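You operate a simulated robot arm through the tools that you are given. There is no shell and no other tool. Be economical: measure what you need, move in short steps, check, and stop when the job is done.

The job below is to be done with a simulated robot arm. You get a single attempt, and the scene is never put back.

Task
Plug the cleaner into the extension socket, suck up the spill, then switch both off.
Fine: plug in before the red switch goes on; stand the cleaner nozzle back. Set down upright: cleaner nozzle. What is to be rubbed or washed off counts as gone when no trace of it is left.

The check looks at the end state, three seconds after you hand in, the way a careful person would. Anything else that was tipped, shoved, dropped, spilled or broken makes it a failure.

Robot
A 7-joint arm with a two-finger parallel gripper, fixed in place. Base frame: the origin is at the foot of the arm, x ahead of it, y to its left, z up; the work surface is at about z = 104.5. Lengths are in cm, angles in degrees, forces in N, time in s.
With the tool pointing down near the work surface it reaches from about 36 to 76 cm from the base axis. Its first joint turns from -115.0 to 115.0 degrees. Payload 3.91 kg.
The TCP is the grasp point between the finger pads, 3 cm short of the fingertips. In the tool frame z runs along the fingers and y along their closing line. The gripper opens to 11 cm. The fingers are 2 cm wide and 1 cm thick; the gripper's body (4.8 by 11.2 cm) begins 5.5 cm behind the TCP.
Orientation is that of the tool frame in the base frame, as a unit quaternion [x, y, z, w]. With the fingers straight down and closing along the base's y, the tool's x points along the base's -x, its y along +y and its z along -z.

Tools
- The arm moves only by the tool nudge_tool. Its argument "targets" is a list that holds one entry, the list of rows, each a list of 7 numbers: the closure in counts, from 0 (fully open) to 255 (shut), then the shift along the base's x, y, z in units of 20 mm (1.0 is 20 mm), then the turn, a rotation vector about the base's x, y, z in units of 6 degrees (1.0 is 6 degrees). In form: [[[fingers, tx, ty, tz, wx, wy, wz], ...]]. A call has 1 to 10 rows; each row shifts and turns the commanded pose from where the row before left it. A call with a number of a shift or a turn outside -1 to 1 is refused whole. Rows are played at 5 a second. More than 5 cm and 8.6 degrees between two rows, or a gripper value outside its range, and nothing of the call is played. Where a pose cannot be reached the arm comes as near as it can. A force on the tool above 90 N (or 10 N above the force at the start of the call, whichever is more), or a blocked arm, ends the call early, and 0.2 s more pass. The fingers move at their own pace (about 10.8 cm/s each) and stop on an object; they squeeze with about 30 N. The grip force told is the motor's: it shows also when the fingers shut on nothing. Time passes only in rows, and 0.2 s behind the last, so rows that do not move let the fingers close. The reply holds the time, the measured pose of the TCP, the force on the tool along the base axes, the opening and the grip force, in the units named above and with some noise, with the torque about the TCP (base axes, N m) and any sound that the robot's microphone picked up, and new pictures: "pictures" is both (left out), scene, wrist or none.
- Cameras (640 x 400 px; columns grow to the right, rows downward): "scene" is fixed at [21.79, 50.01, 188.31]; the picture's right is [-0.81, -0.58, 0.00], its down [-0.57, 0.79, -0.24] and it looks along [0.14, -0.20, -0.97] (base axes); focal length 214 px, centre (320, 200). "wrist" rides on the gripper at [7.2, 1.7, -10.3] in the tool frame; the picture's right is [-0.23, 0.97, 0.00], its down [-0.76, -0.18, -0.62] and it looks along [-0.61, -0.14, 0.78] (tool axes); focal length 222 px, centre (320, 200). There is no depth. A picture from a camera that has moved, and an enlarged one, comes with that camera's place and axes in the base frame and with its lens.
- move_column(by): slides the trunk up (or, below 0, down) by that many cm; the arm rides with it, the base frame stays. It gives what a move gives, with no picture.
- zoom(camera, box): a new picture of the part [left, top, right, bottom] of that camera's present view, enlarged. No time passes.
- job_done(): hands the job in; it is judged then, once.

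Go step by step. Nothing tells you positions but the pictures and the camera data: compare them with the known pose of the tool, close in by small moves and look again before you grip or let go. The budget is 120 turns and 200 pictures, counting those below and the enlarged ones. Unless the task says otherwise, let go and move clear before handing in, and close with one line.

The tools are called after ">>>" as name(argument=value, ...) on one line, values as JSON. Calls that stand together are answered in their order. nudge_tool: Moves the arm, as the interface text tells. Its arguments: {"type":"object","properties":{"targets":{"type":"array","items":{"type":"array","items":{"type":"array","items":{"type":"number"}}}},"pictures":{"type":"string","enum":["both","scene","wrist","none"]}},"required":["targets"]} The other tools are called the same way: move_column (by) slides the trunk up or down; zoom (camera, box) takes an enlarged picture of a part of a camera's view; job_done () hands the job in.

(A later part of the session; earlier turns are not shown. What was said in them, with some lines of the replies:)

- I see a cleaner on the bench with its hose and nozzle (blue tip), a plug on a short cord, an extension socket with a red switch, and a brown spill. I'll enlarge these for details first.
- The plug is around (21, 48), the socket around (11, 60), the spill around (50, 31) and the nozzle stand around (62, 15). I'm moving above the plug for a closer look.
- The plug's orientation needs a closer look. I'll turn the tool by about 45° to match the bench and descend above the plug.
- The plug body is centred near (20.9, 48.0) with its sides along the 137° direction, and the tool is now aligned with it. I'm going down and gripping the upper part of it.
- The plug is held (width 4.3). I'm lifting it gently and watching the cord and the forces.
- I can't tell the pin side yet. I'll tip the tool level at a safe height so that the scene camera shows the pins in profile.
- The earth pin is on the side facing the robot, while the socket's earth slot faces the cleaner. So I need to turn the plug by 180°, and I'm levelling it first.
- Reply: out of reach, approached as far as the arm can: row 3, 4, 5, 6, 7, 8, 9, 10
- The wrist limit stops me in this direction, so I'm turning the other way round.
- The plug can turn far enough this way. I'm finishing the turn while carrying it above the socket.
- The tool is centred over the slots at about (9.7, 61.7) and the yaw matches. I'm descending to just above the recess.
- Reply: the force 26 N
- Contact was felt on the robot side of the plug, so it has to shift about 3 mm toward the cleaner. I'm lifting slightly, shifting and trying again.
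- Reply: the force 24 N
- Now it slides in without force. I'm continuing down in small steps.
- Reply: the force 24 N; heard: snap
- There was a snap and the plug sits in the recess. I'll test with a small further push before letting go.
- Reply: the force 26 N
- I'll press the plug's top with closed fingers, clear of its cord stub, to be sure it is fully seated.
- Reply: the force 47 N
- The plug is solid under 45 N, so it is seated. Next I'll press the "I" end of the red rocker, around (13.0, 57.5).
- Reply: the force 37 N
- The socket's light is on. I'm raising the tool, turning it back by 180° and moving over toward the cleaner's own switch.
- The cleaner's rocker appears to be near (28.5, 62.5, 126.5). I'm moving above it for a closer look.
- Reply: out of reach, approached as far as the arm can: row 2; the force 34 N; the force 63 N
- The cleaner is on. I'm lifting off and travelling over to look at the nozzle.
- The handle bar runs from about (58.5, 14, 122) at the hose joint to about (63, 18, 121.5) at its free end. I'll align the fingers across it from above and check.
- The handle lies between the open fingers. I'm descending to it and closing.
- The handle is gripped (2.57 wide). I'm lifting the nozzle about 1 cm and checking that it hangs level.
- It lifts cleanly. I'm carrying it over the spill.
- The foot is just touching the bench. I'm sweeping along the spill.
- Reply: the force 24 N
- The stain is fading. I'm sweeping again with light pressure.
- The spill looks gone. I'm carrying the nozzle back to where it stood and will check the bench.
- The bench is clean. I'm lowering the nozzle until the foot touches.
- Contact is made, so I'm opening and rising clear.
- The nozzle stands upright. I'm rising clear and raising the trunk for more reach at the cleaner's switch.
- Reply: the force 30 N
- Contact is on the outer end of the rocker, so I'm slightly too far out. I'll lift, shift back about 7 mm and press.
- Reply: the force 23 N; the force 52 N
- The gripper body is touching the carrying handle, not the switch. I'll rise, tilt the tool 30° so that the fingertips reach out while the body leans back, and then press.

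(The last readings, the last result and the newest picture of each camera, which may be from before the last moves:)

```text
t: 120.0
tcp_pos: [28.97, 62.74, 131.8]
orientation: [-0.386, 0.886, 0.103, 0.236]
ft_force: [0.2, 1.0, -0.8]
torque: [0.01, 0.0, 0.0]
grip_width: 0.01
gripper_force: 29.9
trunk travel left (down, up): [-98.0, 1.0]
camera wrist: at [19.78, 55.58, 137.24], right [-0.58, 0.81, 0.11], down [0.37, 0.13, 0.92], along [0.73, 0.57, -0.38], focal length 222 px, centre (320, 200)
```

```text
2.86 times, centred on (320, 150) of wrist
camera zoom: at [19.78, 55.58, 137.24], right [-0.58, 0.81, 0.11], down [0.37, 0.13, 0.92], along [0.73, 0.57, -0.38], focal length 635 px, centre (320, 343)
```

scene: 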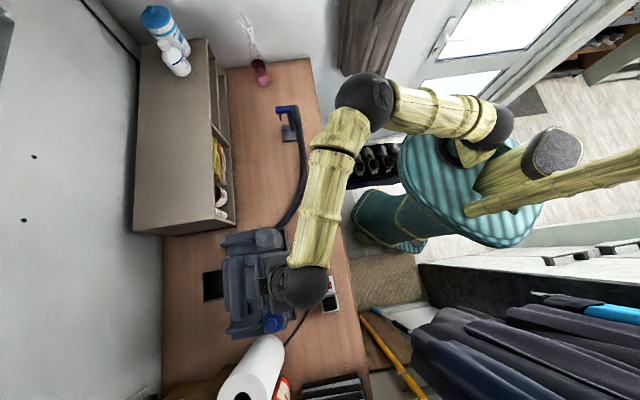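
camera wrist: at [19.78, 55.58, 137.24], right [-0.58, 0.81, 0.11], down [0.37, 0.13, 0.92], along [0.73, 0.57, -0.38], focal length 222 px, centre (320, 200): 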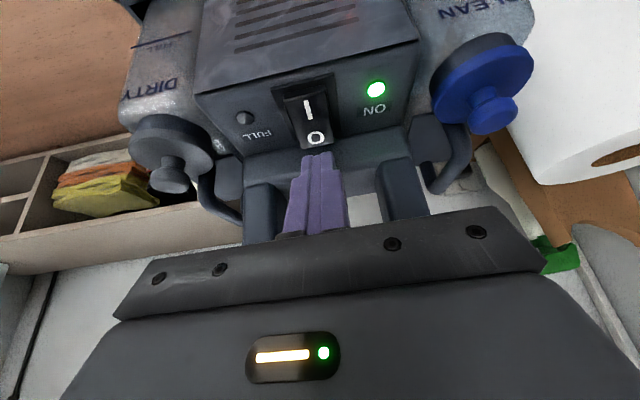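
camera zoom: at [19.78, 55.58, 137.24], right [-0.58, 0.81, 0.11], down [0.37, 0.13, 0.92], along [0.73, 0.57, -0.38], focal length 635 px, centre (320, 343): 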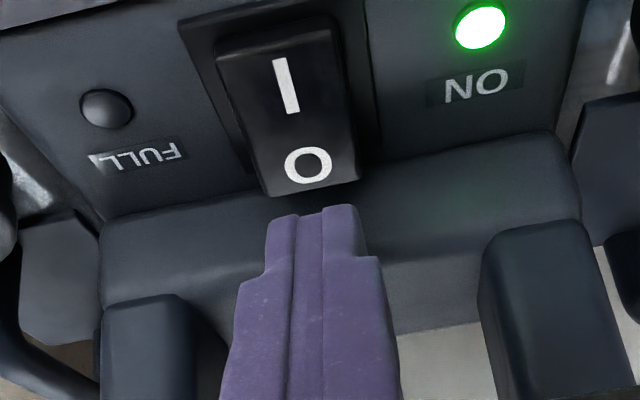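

>>> nudge_tool(targets=[[[255, -0.1, -0.1, -0.15, 0, 0, 0], [255, 0, 0, -0.15, 0, 0, 0], [255, 0, 0, 0, 0, 0, 0]]], pictures="none")

>>> nudge_tool(targets=[[[255, 0, 0, -0.12, 0, 0, 0], [255, 0, 0, -0.12, 0, 0, 0], [255, 0, 0, 0, 0, 0, 0]]], pictures="wrist")

```text
t: 120.8
tcp_pos: [28.59, 62.65, 131.24]
orientation: [-0.385, 0.886, 0.103, 0.236]
ft_force: [0.4, -0.2, 0.3]
torque: [0.04, 0.02, 0.01]
grip_width: 0.0
gripper_force: 29.9
trunk travel left (down, up): [-98.0, 1.0]
```

```text
t: 121.6
tcp_pos: [28.64, 62.57, 130.71]
orientation: [-0.385, 0.886, 0.104, 0.237]
ft_force: [-0.4, 0.0, 0.1]
torque: [0.02, -0.01, 0.01]
grip_width: 0.0
gripper_force: 30.4
trunk travel left (down, up): [-98.0, 1.0]
camera wrist: at [19.49, 55.37, 136.15], right [-0.58, 0.81, 0.11], down [0.37, 0.13, 0.92], along [0.73, 0.57, -0.38], focal length 222 px, centre (320, 200)
```

wrist: 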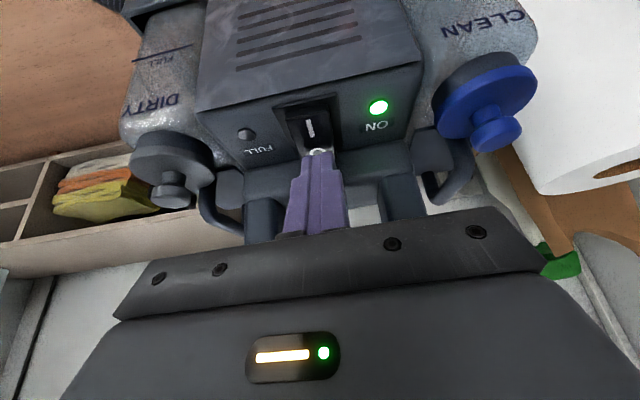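

>>> nudge_tool(targets=[[[255, 0, 0, -0.12, 0, 0, 0], [255, 0, 0, -0.12, 0, 0, 0], [255, 0, 0, 0, 0, 0, 0]]], pictures="wrist")

>>> zoom(camera="wrist", box=[240, 80, 400, 220])

```text
t: 122.4
tcp_pos: [28.61, 62.5, 130.38]
orientation: [-0.385, 0.886, 0.105, 0.237]
ft_force: [1.3, 3.0, 9.1]
torque: [0.1, -0.11, 0.01]
grip_width: 0.01
gripper_force: 30.2
trunk travel left (down, up): [-98.0, 1.0]
camera wrist: at [19.62, 55.33, 135.78], right [-0.58, 0.81, 0.12], down [0.37, 0.13, 0.92], along [0.73, 0.57, -0.37], focal length 222 px, centre (320, 200)
```

wrist: 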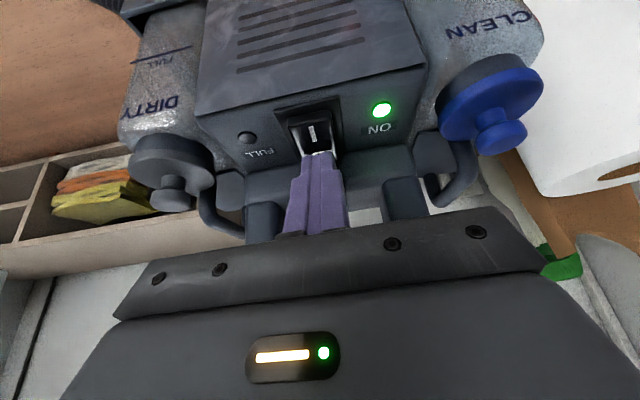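

```text
2.86 times, centred on (320, 150) of wrist
camera zoom: at [19.62, 55.33, 135.78], right [-0.58, 0.81, 0.12], down [0.37, 0.13, 0.92], along [0.73, 0.57, -0.37], focal length 635 px, centre (320, 343)
```

zoom: 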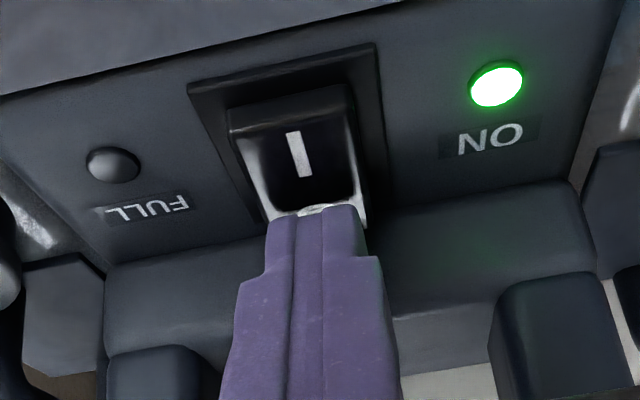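

The rocker is tipping, so I'm pressing a bit further.

>>> nudge_tool(targets=[[[255, 0, 0, -0.1, 0, 0, 0], [255, 0, 0, -0.1, 0, 0, 0], [255, 0, 0, 0, 0, 0, 0]]], pictures="none")

>>> zoom(camera="wrist", box=[240, 80, 400, 220])

```text
t: 123.2
tcp_pos: [28.65, 62.57, 130.23]
orientation: [-0.384, 0.885, 0.107, 0.24]
ft_force: [9.2, 10.8, 38.3]
torque: [0.54, -0.45, -0.12]
grip_width: 0.0
gripper_force: 29.4
trunk travel left (down, up): [-98.0, 1.0]
```

```text
2.86 times, centred on (320, 150) of wrist
camera zoom: at [19.64, 55.31, 135.6], right [-0.58, 0.81, 0.12], down [0.36, 0.12, 0.92], along [0.73, 0.58, -0.37], focal length 635 px, centre (320, 343)
```

zoom: 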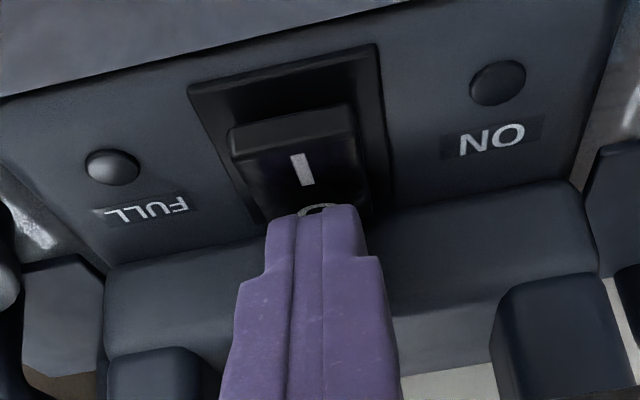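

The cleaner is off (its lamp is dark). I'm lifting, levelling and moving over to the red switch's "O" end.

>>> nudge_tool(targets=[[[255, 0, 0, 0.5, 0, 0, 0], [255, -0.4, -0.4, 1, 0, 0, 0], [255, -0.5, -0.5, 1, 0, 0, 0], [255, -0.8, -0.5, 0.5, -0.73, 0.68, 0], [255, -0.8, 0, 0, -0.73, 0.68, 0], [255, -0.8, 0, 0, -0.73, 0.68, 0], [255, -0.9, 0, 0, -0.73, 0.68, 0], [255, -0.9, 0, -0.2, -0.73, 0.68, 0], [255, -0.9, 0, -0.6, 0, 0, 0], [255, -0.9, 0, -1, 0, 0, 0]]], pictures="wrist")

>>> zoom(camera="scene", box=[200, 220, 320, 340])

```text
t: 125.4
tcp_pos: [14.93, 60.1, 132.24]
orientation: [-0.397, 0.918, -0.001, 0.0]
ft_force: [-0.1, 0.9, -0.3]
torque: [-0.03, 0.0, 0.02]
grip_width: 0.0
gripper_force: 29.9
trunk travel left (down, up): [-98.0, 1.0]
camera wrist: at [8.73, 55.93, 142.7], right [-0.56, 0.83, 0.0], down [0.65, 0.44, 0.62], along [0.52, 0.35, -0.78], focal length 222 px, centre (320, 200)
```

wrist: 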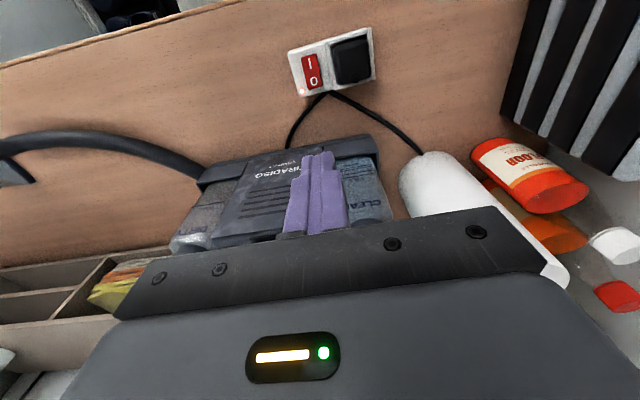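

```text
3.33 times, centred on (260, 280) of scene
camera zoom: at [21.79, 50.01, 188.31], right [-0.81, -0.58, 0.0], down [-0.57, 0.79, -0.24], along [0.14, -0.2, -0.97], focal length 715 px, centre (520, -67)
```

zoom: 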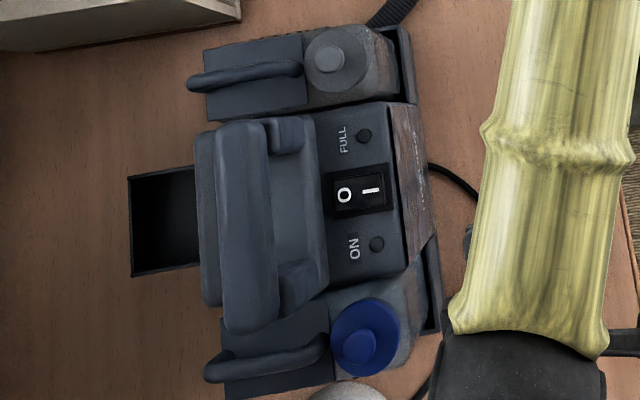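

>>> nudge_tool(targets=[[[255, -0.18, -0.58, -0.9, 0, 0, 0], [255, 0, 0, -1, 0, 0, 0], [255, 0, 0, -1, 0, 0, 0], [255, 0, 0, -1, 0, 0, 0], [255, 0, 0, -1, 0, 0, 0], [255, 0, 0, -1, 0, 0, 0], [255, 0, 0, -1, 0, 0, 0], [255, 0, 0, -1, 0, 0, 0], [255, 0, 0, -0.6, 0, 0, 0], [255, 0, 0, 0, 0, 0, 0]]], pictures="wrist")

>>> zoom(camera="wrist", box=[220, 60, 420, 220])

```text
t: 127.6
tcp_pos: [14.42, 58.56, 115.16]
orientation: [-0.399, 0.917, 0.0, 0.0]
ft_force: [-0.5, 0.2, 0.6]
torque: [0.01, 0.01, 0.01]
grip_width: 0.01
gripper_force: 30.0
trunk travel left (down, up): [-98.0, 1.0]
camera wrist: at [8.25, 54.4, 125.54], right [-0.56, 0.83, 0.0], down [0.65, 0.43, 0.62], along [0.52, 0.35, -0.78], focal length 222 px, centre (320, 200)
```

wrist: 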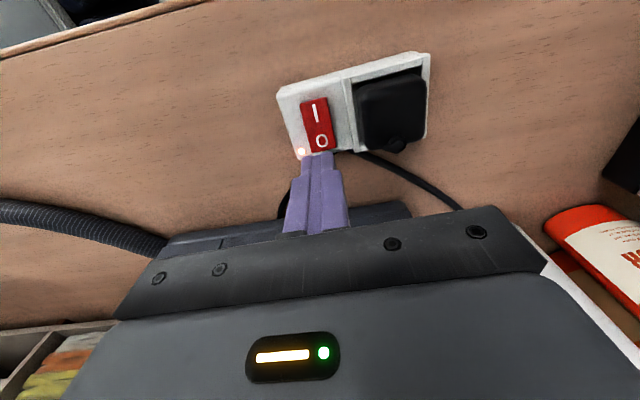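

```text
2.50 times, centred on (320, 140) of wrist
camera zoom: at [8.25, 54.4, 125.54], right [-0.56, 0.83, 0.0], down [0.65, 0.43, 0.62], along [0.52, 0.35, -0.78], focal length 555 px, centre (320, 350)
```

zoom: 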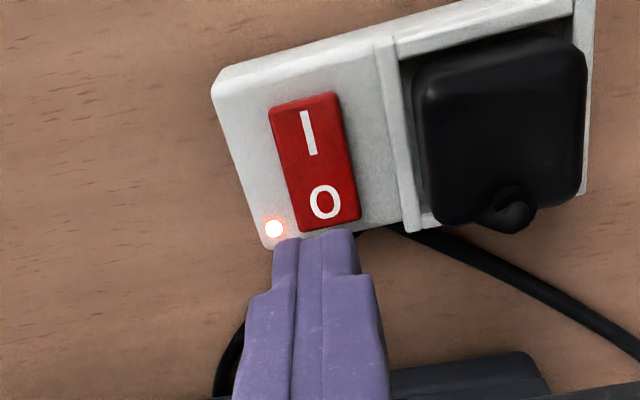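

>>> nudge_tool(targets=[[[255, 0.03, 0.17, -0.6, 0, 0, 0], [255, 0, 0, -0.6, 0, 0, 0], [255, 0, 0, -0.4, 0, 0, 0], [255, 0, 0, -0.2, 0, 0, 0], [255, 0, 0, 0, 0, 0, 0]]], pictures="none")

>>> nudge_tool(targets=[[[255, 0, 0, -0.12, 0, 0, 0], [255, 0, 0, -0.12, 0, 0, 0], [255, 0, 0, 0, 0, 0, 0]]], pictures="wrist")

```text
t: 128.8
tcp_pos: [14.51, 59.07, 111.55]
orientation: [-0.398, 0.917, 0.0, 0.0]
ft_force: [0.3, -0.4, 0.2]
torque: [0.01, -0.03, 0.02]
grip_width: 0.0
gripper_force: 29.9
trunk travel left (down, up): [-98.0, 1.0]
```

```text
t: 129.6
tcp_pos: [14.35, 59.05, 111.18]
orientation: [-0.398, 0.917, 0.001, 0.0]
ft_force: [0.7, 0.6, 3.2]
torque: [0.02, -0.05, 0.04]
grip_width: 0.01
gripper_force: 30.4
trunk travel left (down, up): [-98.0, 1.0]
camera wrist: at [8.28, 54.87, 121.58], right [-0.56, 0.83, 0.0], down [0.65, 0.43, 0.62], along [0.52, 0.35, -0.78], focal length 222 px, centre (320, 200)
```

wrist: 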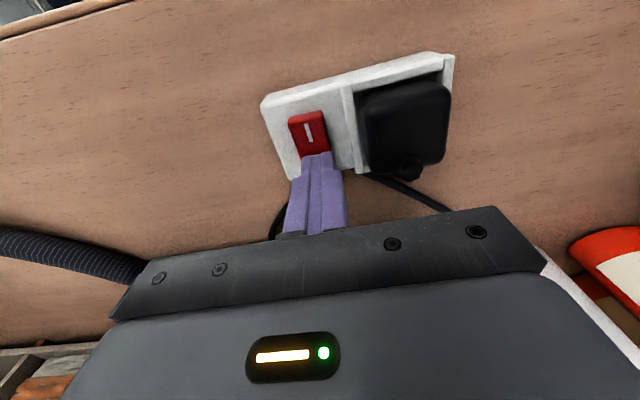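

>>> nudge_tool(targets=[[[255, 0, 0, -0.1, 0, 0, 0], [255, 0, 0, -0.08, 0, 0, 0], [255, 0, 0, 0, 0, 0, 0]]], pictures="none")

>>> nudge_tool(targets=[[[255, 0, 0, 0.5, 0, 0, 0], [255, 0, 0, 1, 0, 0, 0], [255, 0, 0, 1, 0, 0, 0], [255, 0, 0, 1, 0, 0, 0]]], pictures="wrist")

>>> zoom(camera="wrist", box=[220, 20, 420, 180])

```text
t: 130.4
tcp_pos: [14.49, 58.93, 111.04]
orientation: [-0.398, 0.917, 0.004, 0.001]
ft_force: [1.0, 7.6, 33.4]
torque: [-0.04, 0.13, -0.12]
grip_width: 0.01
gripper_force: 29.7
trunk travel left (down, up): [-98.0, 1.0]
```

```text
t: 131.4
tcp_pos: [14.45, 59.0, 117.54]
orientation: [-0.398, 0.917, 0.0, -0.001]
ft_force: [-0.4, -0.6, -0.3]
torque: [-0.01, -0.03, -0.01]
grip_width: 0.03
gripper_force: 29.3
trunk travel left (down, up): [-98.0, 1.0]
camera wrist: at [8.18, 54.8, 128.09], right [-0.56, 0.83, 0.0], down [0.65, 0.44, 0.62], along [0.52, 0.35, -0.78], focal length 222 px, centre (320, 200)
```

wrist: 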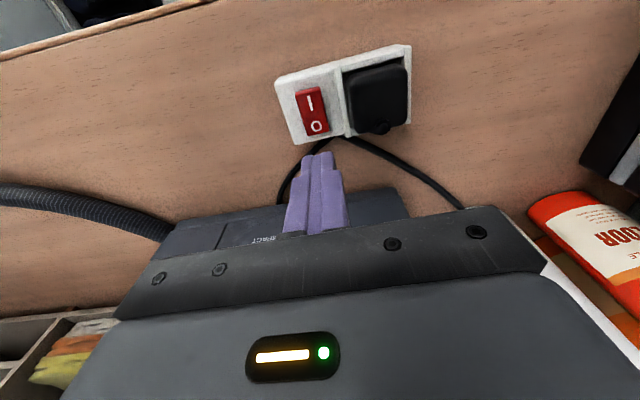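

```text
2.50 times, centred on (320, 100) of wrist
camera zoom: at [8.18, 54.8, 128.09], right [-0.56, 0.83, 0.0], down [0.65, 0.44, 0.62], along [0.52, 0.35, -0.78], focal length 555 px, centre (320, 450)
```

zoom: 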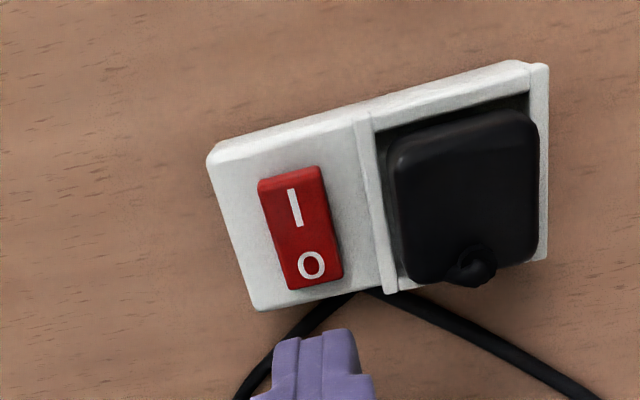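

Both switches are off and the plug is in. I'm raising the arm clear and making a final check.

>>> nudge_tool(targets=[[[255, 0, 0, 1, 0, 0, 0], [255, 0, 0, 1, 0, 0, 0], [255, 0, 0, 1, 0, 0, 0], [255, 0, -0.5, 1, 0, 0, 0], [255, 0, -0.9, 1, 0, 0, 0], [255, 0, -0.9, 1, 0, 0, 0], [255, 0, -0.9, 1, 0, 0, 0], [255, 0, -0.9, 1, 0, 0, 0], [255, 0, -0.9, 0.5, 0, 0, 0], [255, 0, -0.9, 0.5, 0, 0, 0]]], pictures="both")

>>> zoom(camera="scene", box=[230, 85, 350, 225])

>>> zoom(camera="scene", box=[200, 210, 350, 345])

```text
t: 133.6
tcp_pos: [14.75, 47.06, 135.85]
orientation: [-0.398, 0.918, 0.001, 0.0]
ft_force: [0.0, 0.0, -1.2]
torque: [-0.02, 0.05, -0.02]
grip_width: 0.0
gripper_force: 30.4
trunk travel left (down, up): [-98.0, 1.0]
camera wrist: at [8.53, 42.83, 146.23], right [-0.56, 0.83, 0.0], down [0.65, 0.43, 0.62], along [0.52, 0.35, -0.78], focal length 222 px, centre (320, 200)
```

scene: 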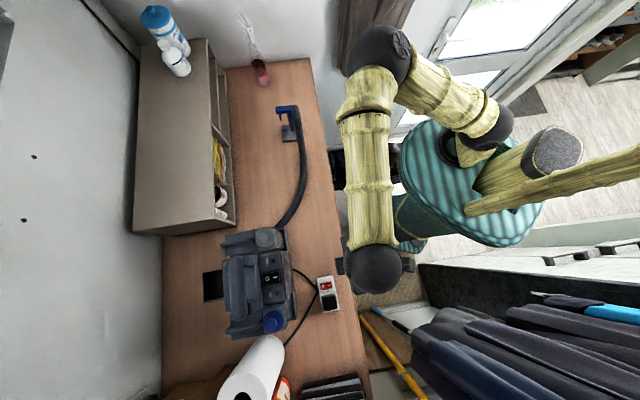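
wrist: 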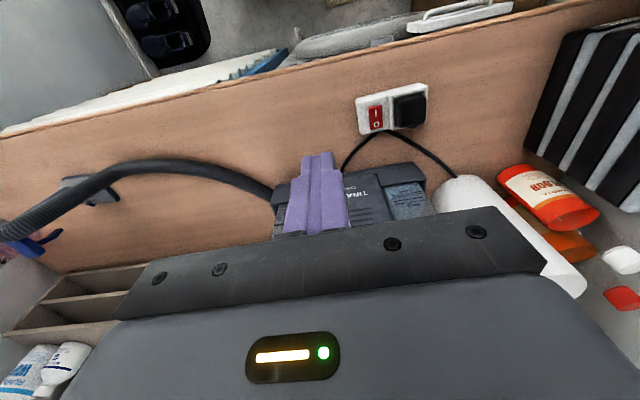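

```text
2.86 times, centred on (290, 155) of scene
camera zoom: at [21.79, 50.01, 188.31], right [-0.81, -0.58, 0.0], down [-0.57, 0.79, -0.24], along [0.14, -0.2, -0.97], focal length 613 px, centre (406, 329)
```

zoom: 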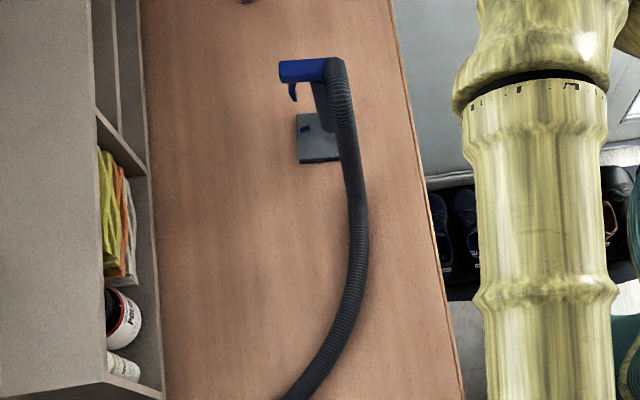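

```text
2.96 times, centred on (275, 278) of scene
camera zoom: at [21.79, 50.01, 188.31], right [-0.81, -0.58, 0.0], down [-0.57, 0.79, -0.24], along [0.14, -0.2, -0.97], focal length 636 px, centre (453, -30)
```

zoom: 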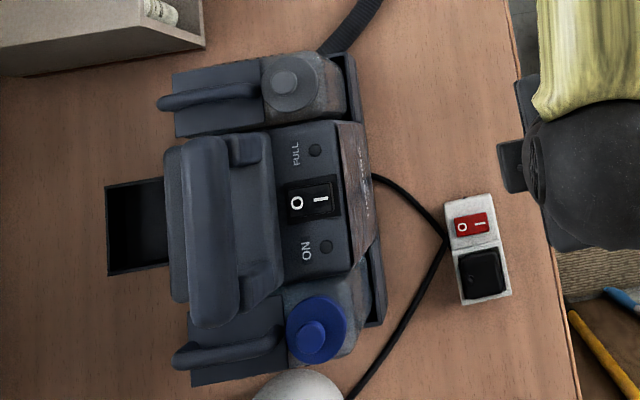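

Plug seated in the socket, spill gone, nozzle standing upright in its place, and both the cleaner and the extension socket switched off.

>>> job_done()

```text
The job is handed in.
```

The cleaner is plugged into the extension socket and the spill is sucked up with no trace visible. The nozzle stands upright back in its place, and both the cleaner and the red socket switch are off.
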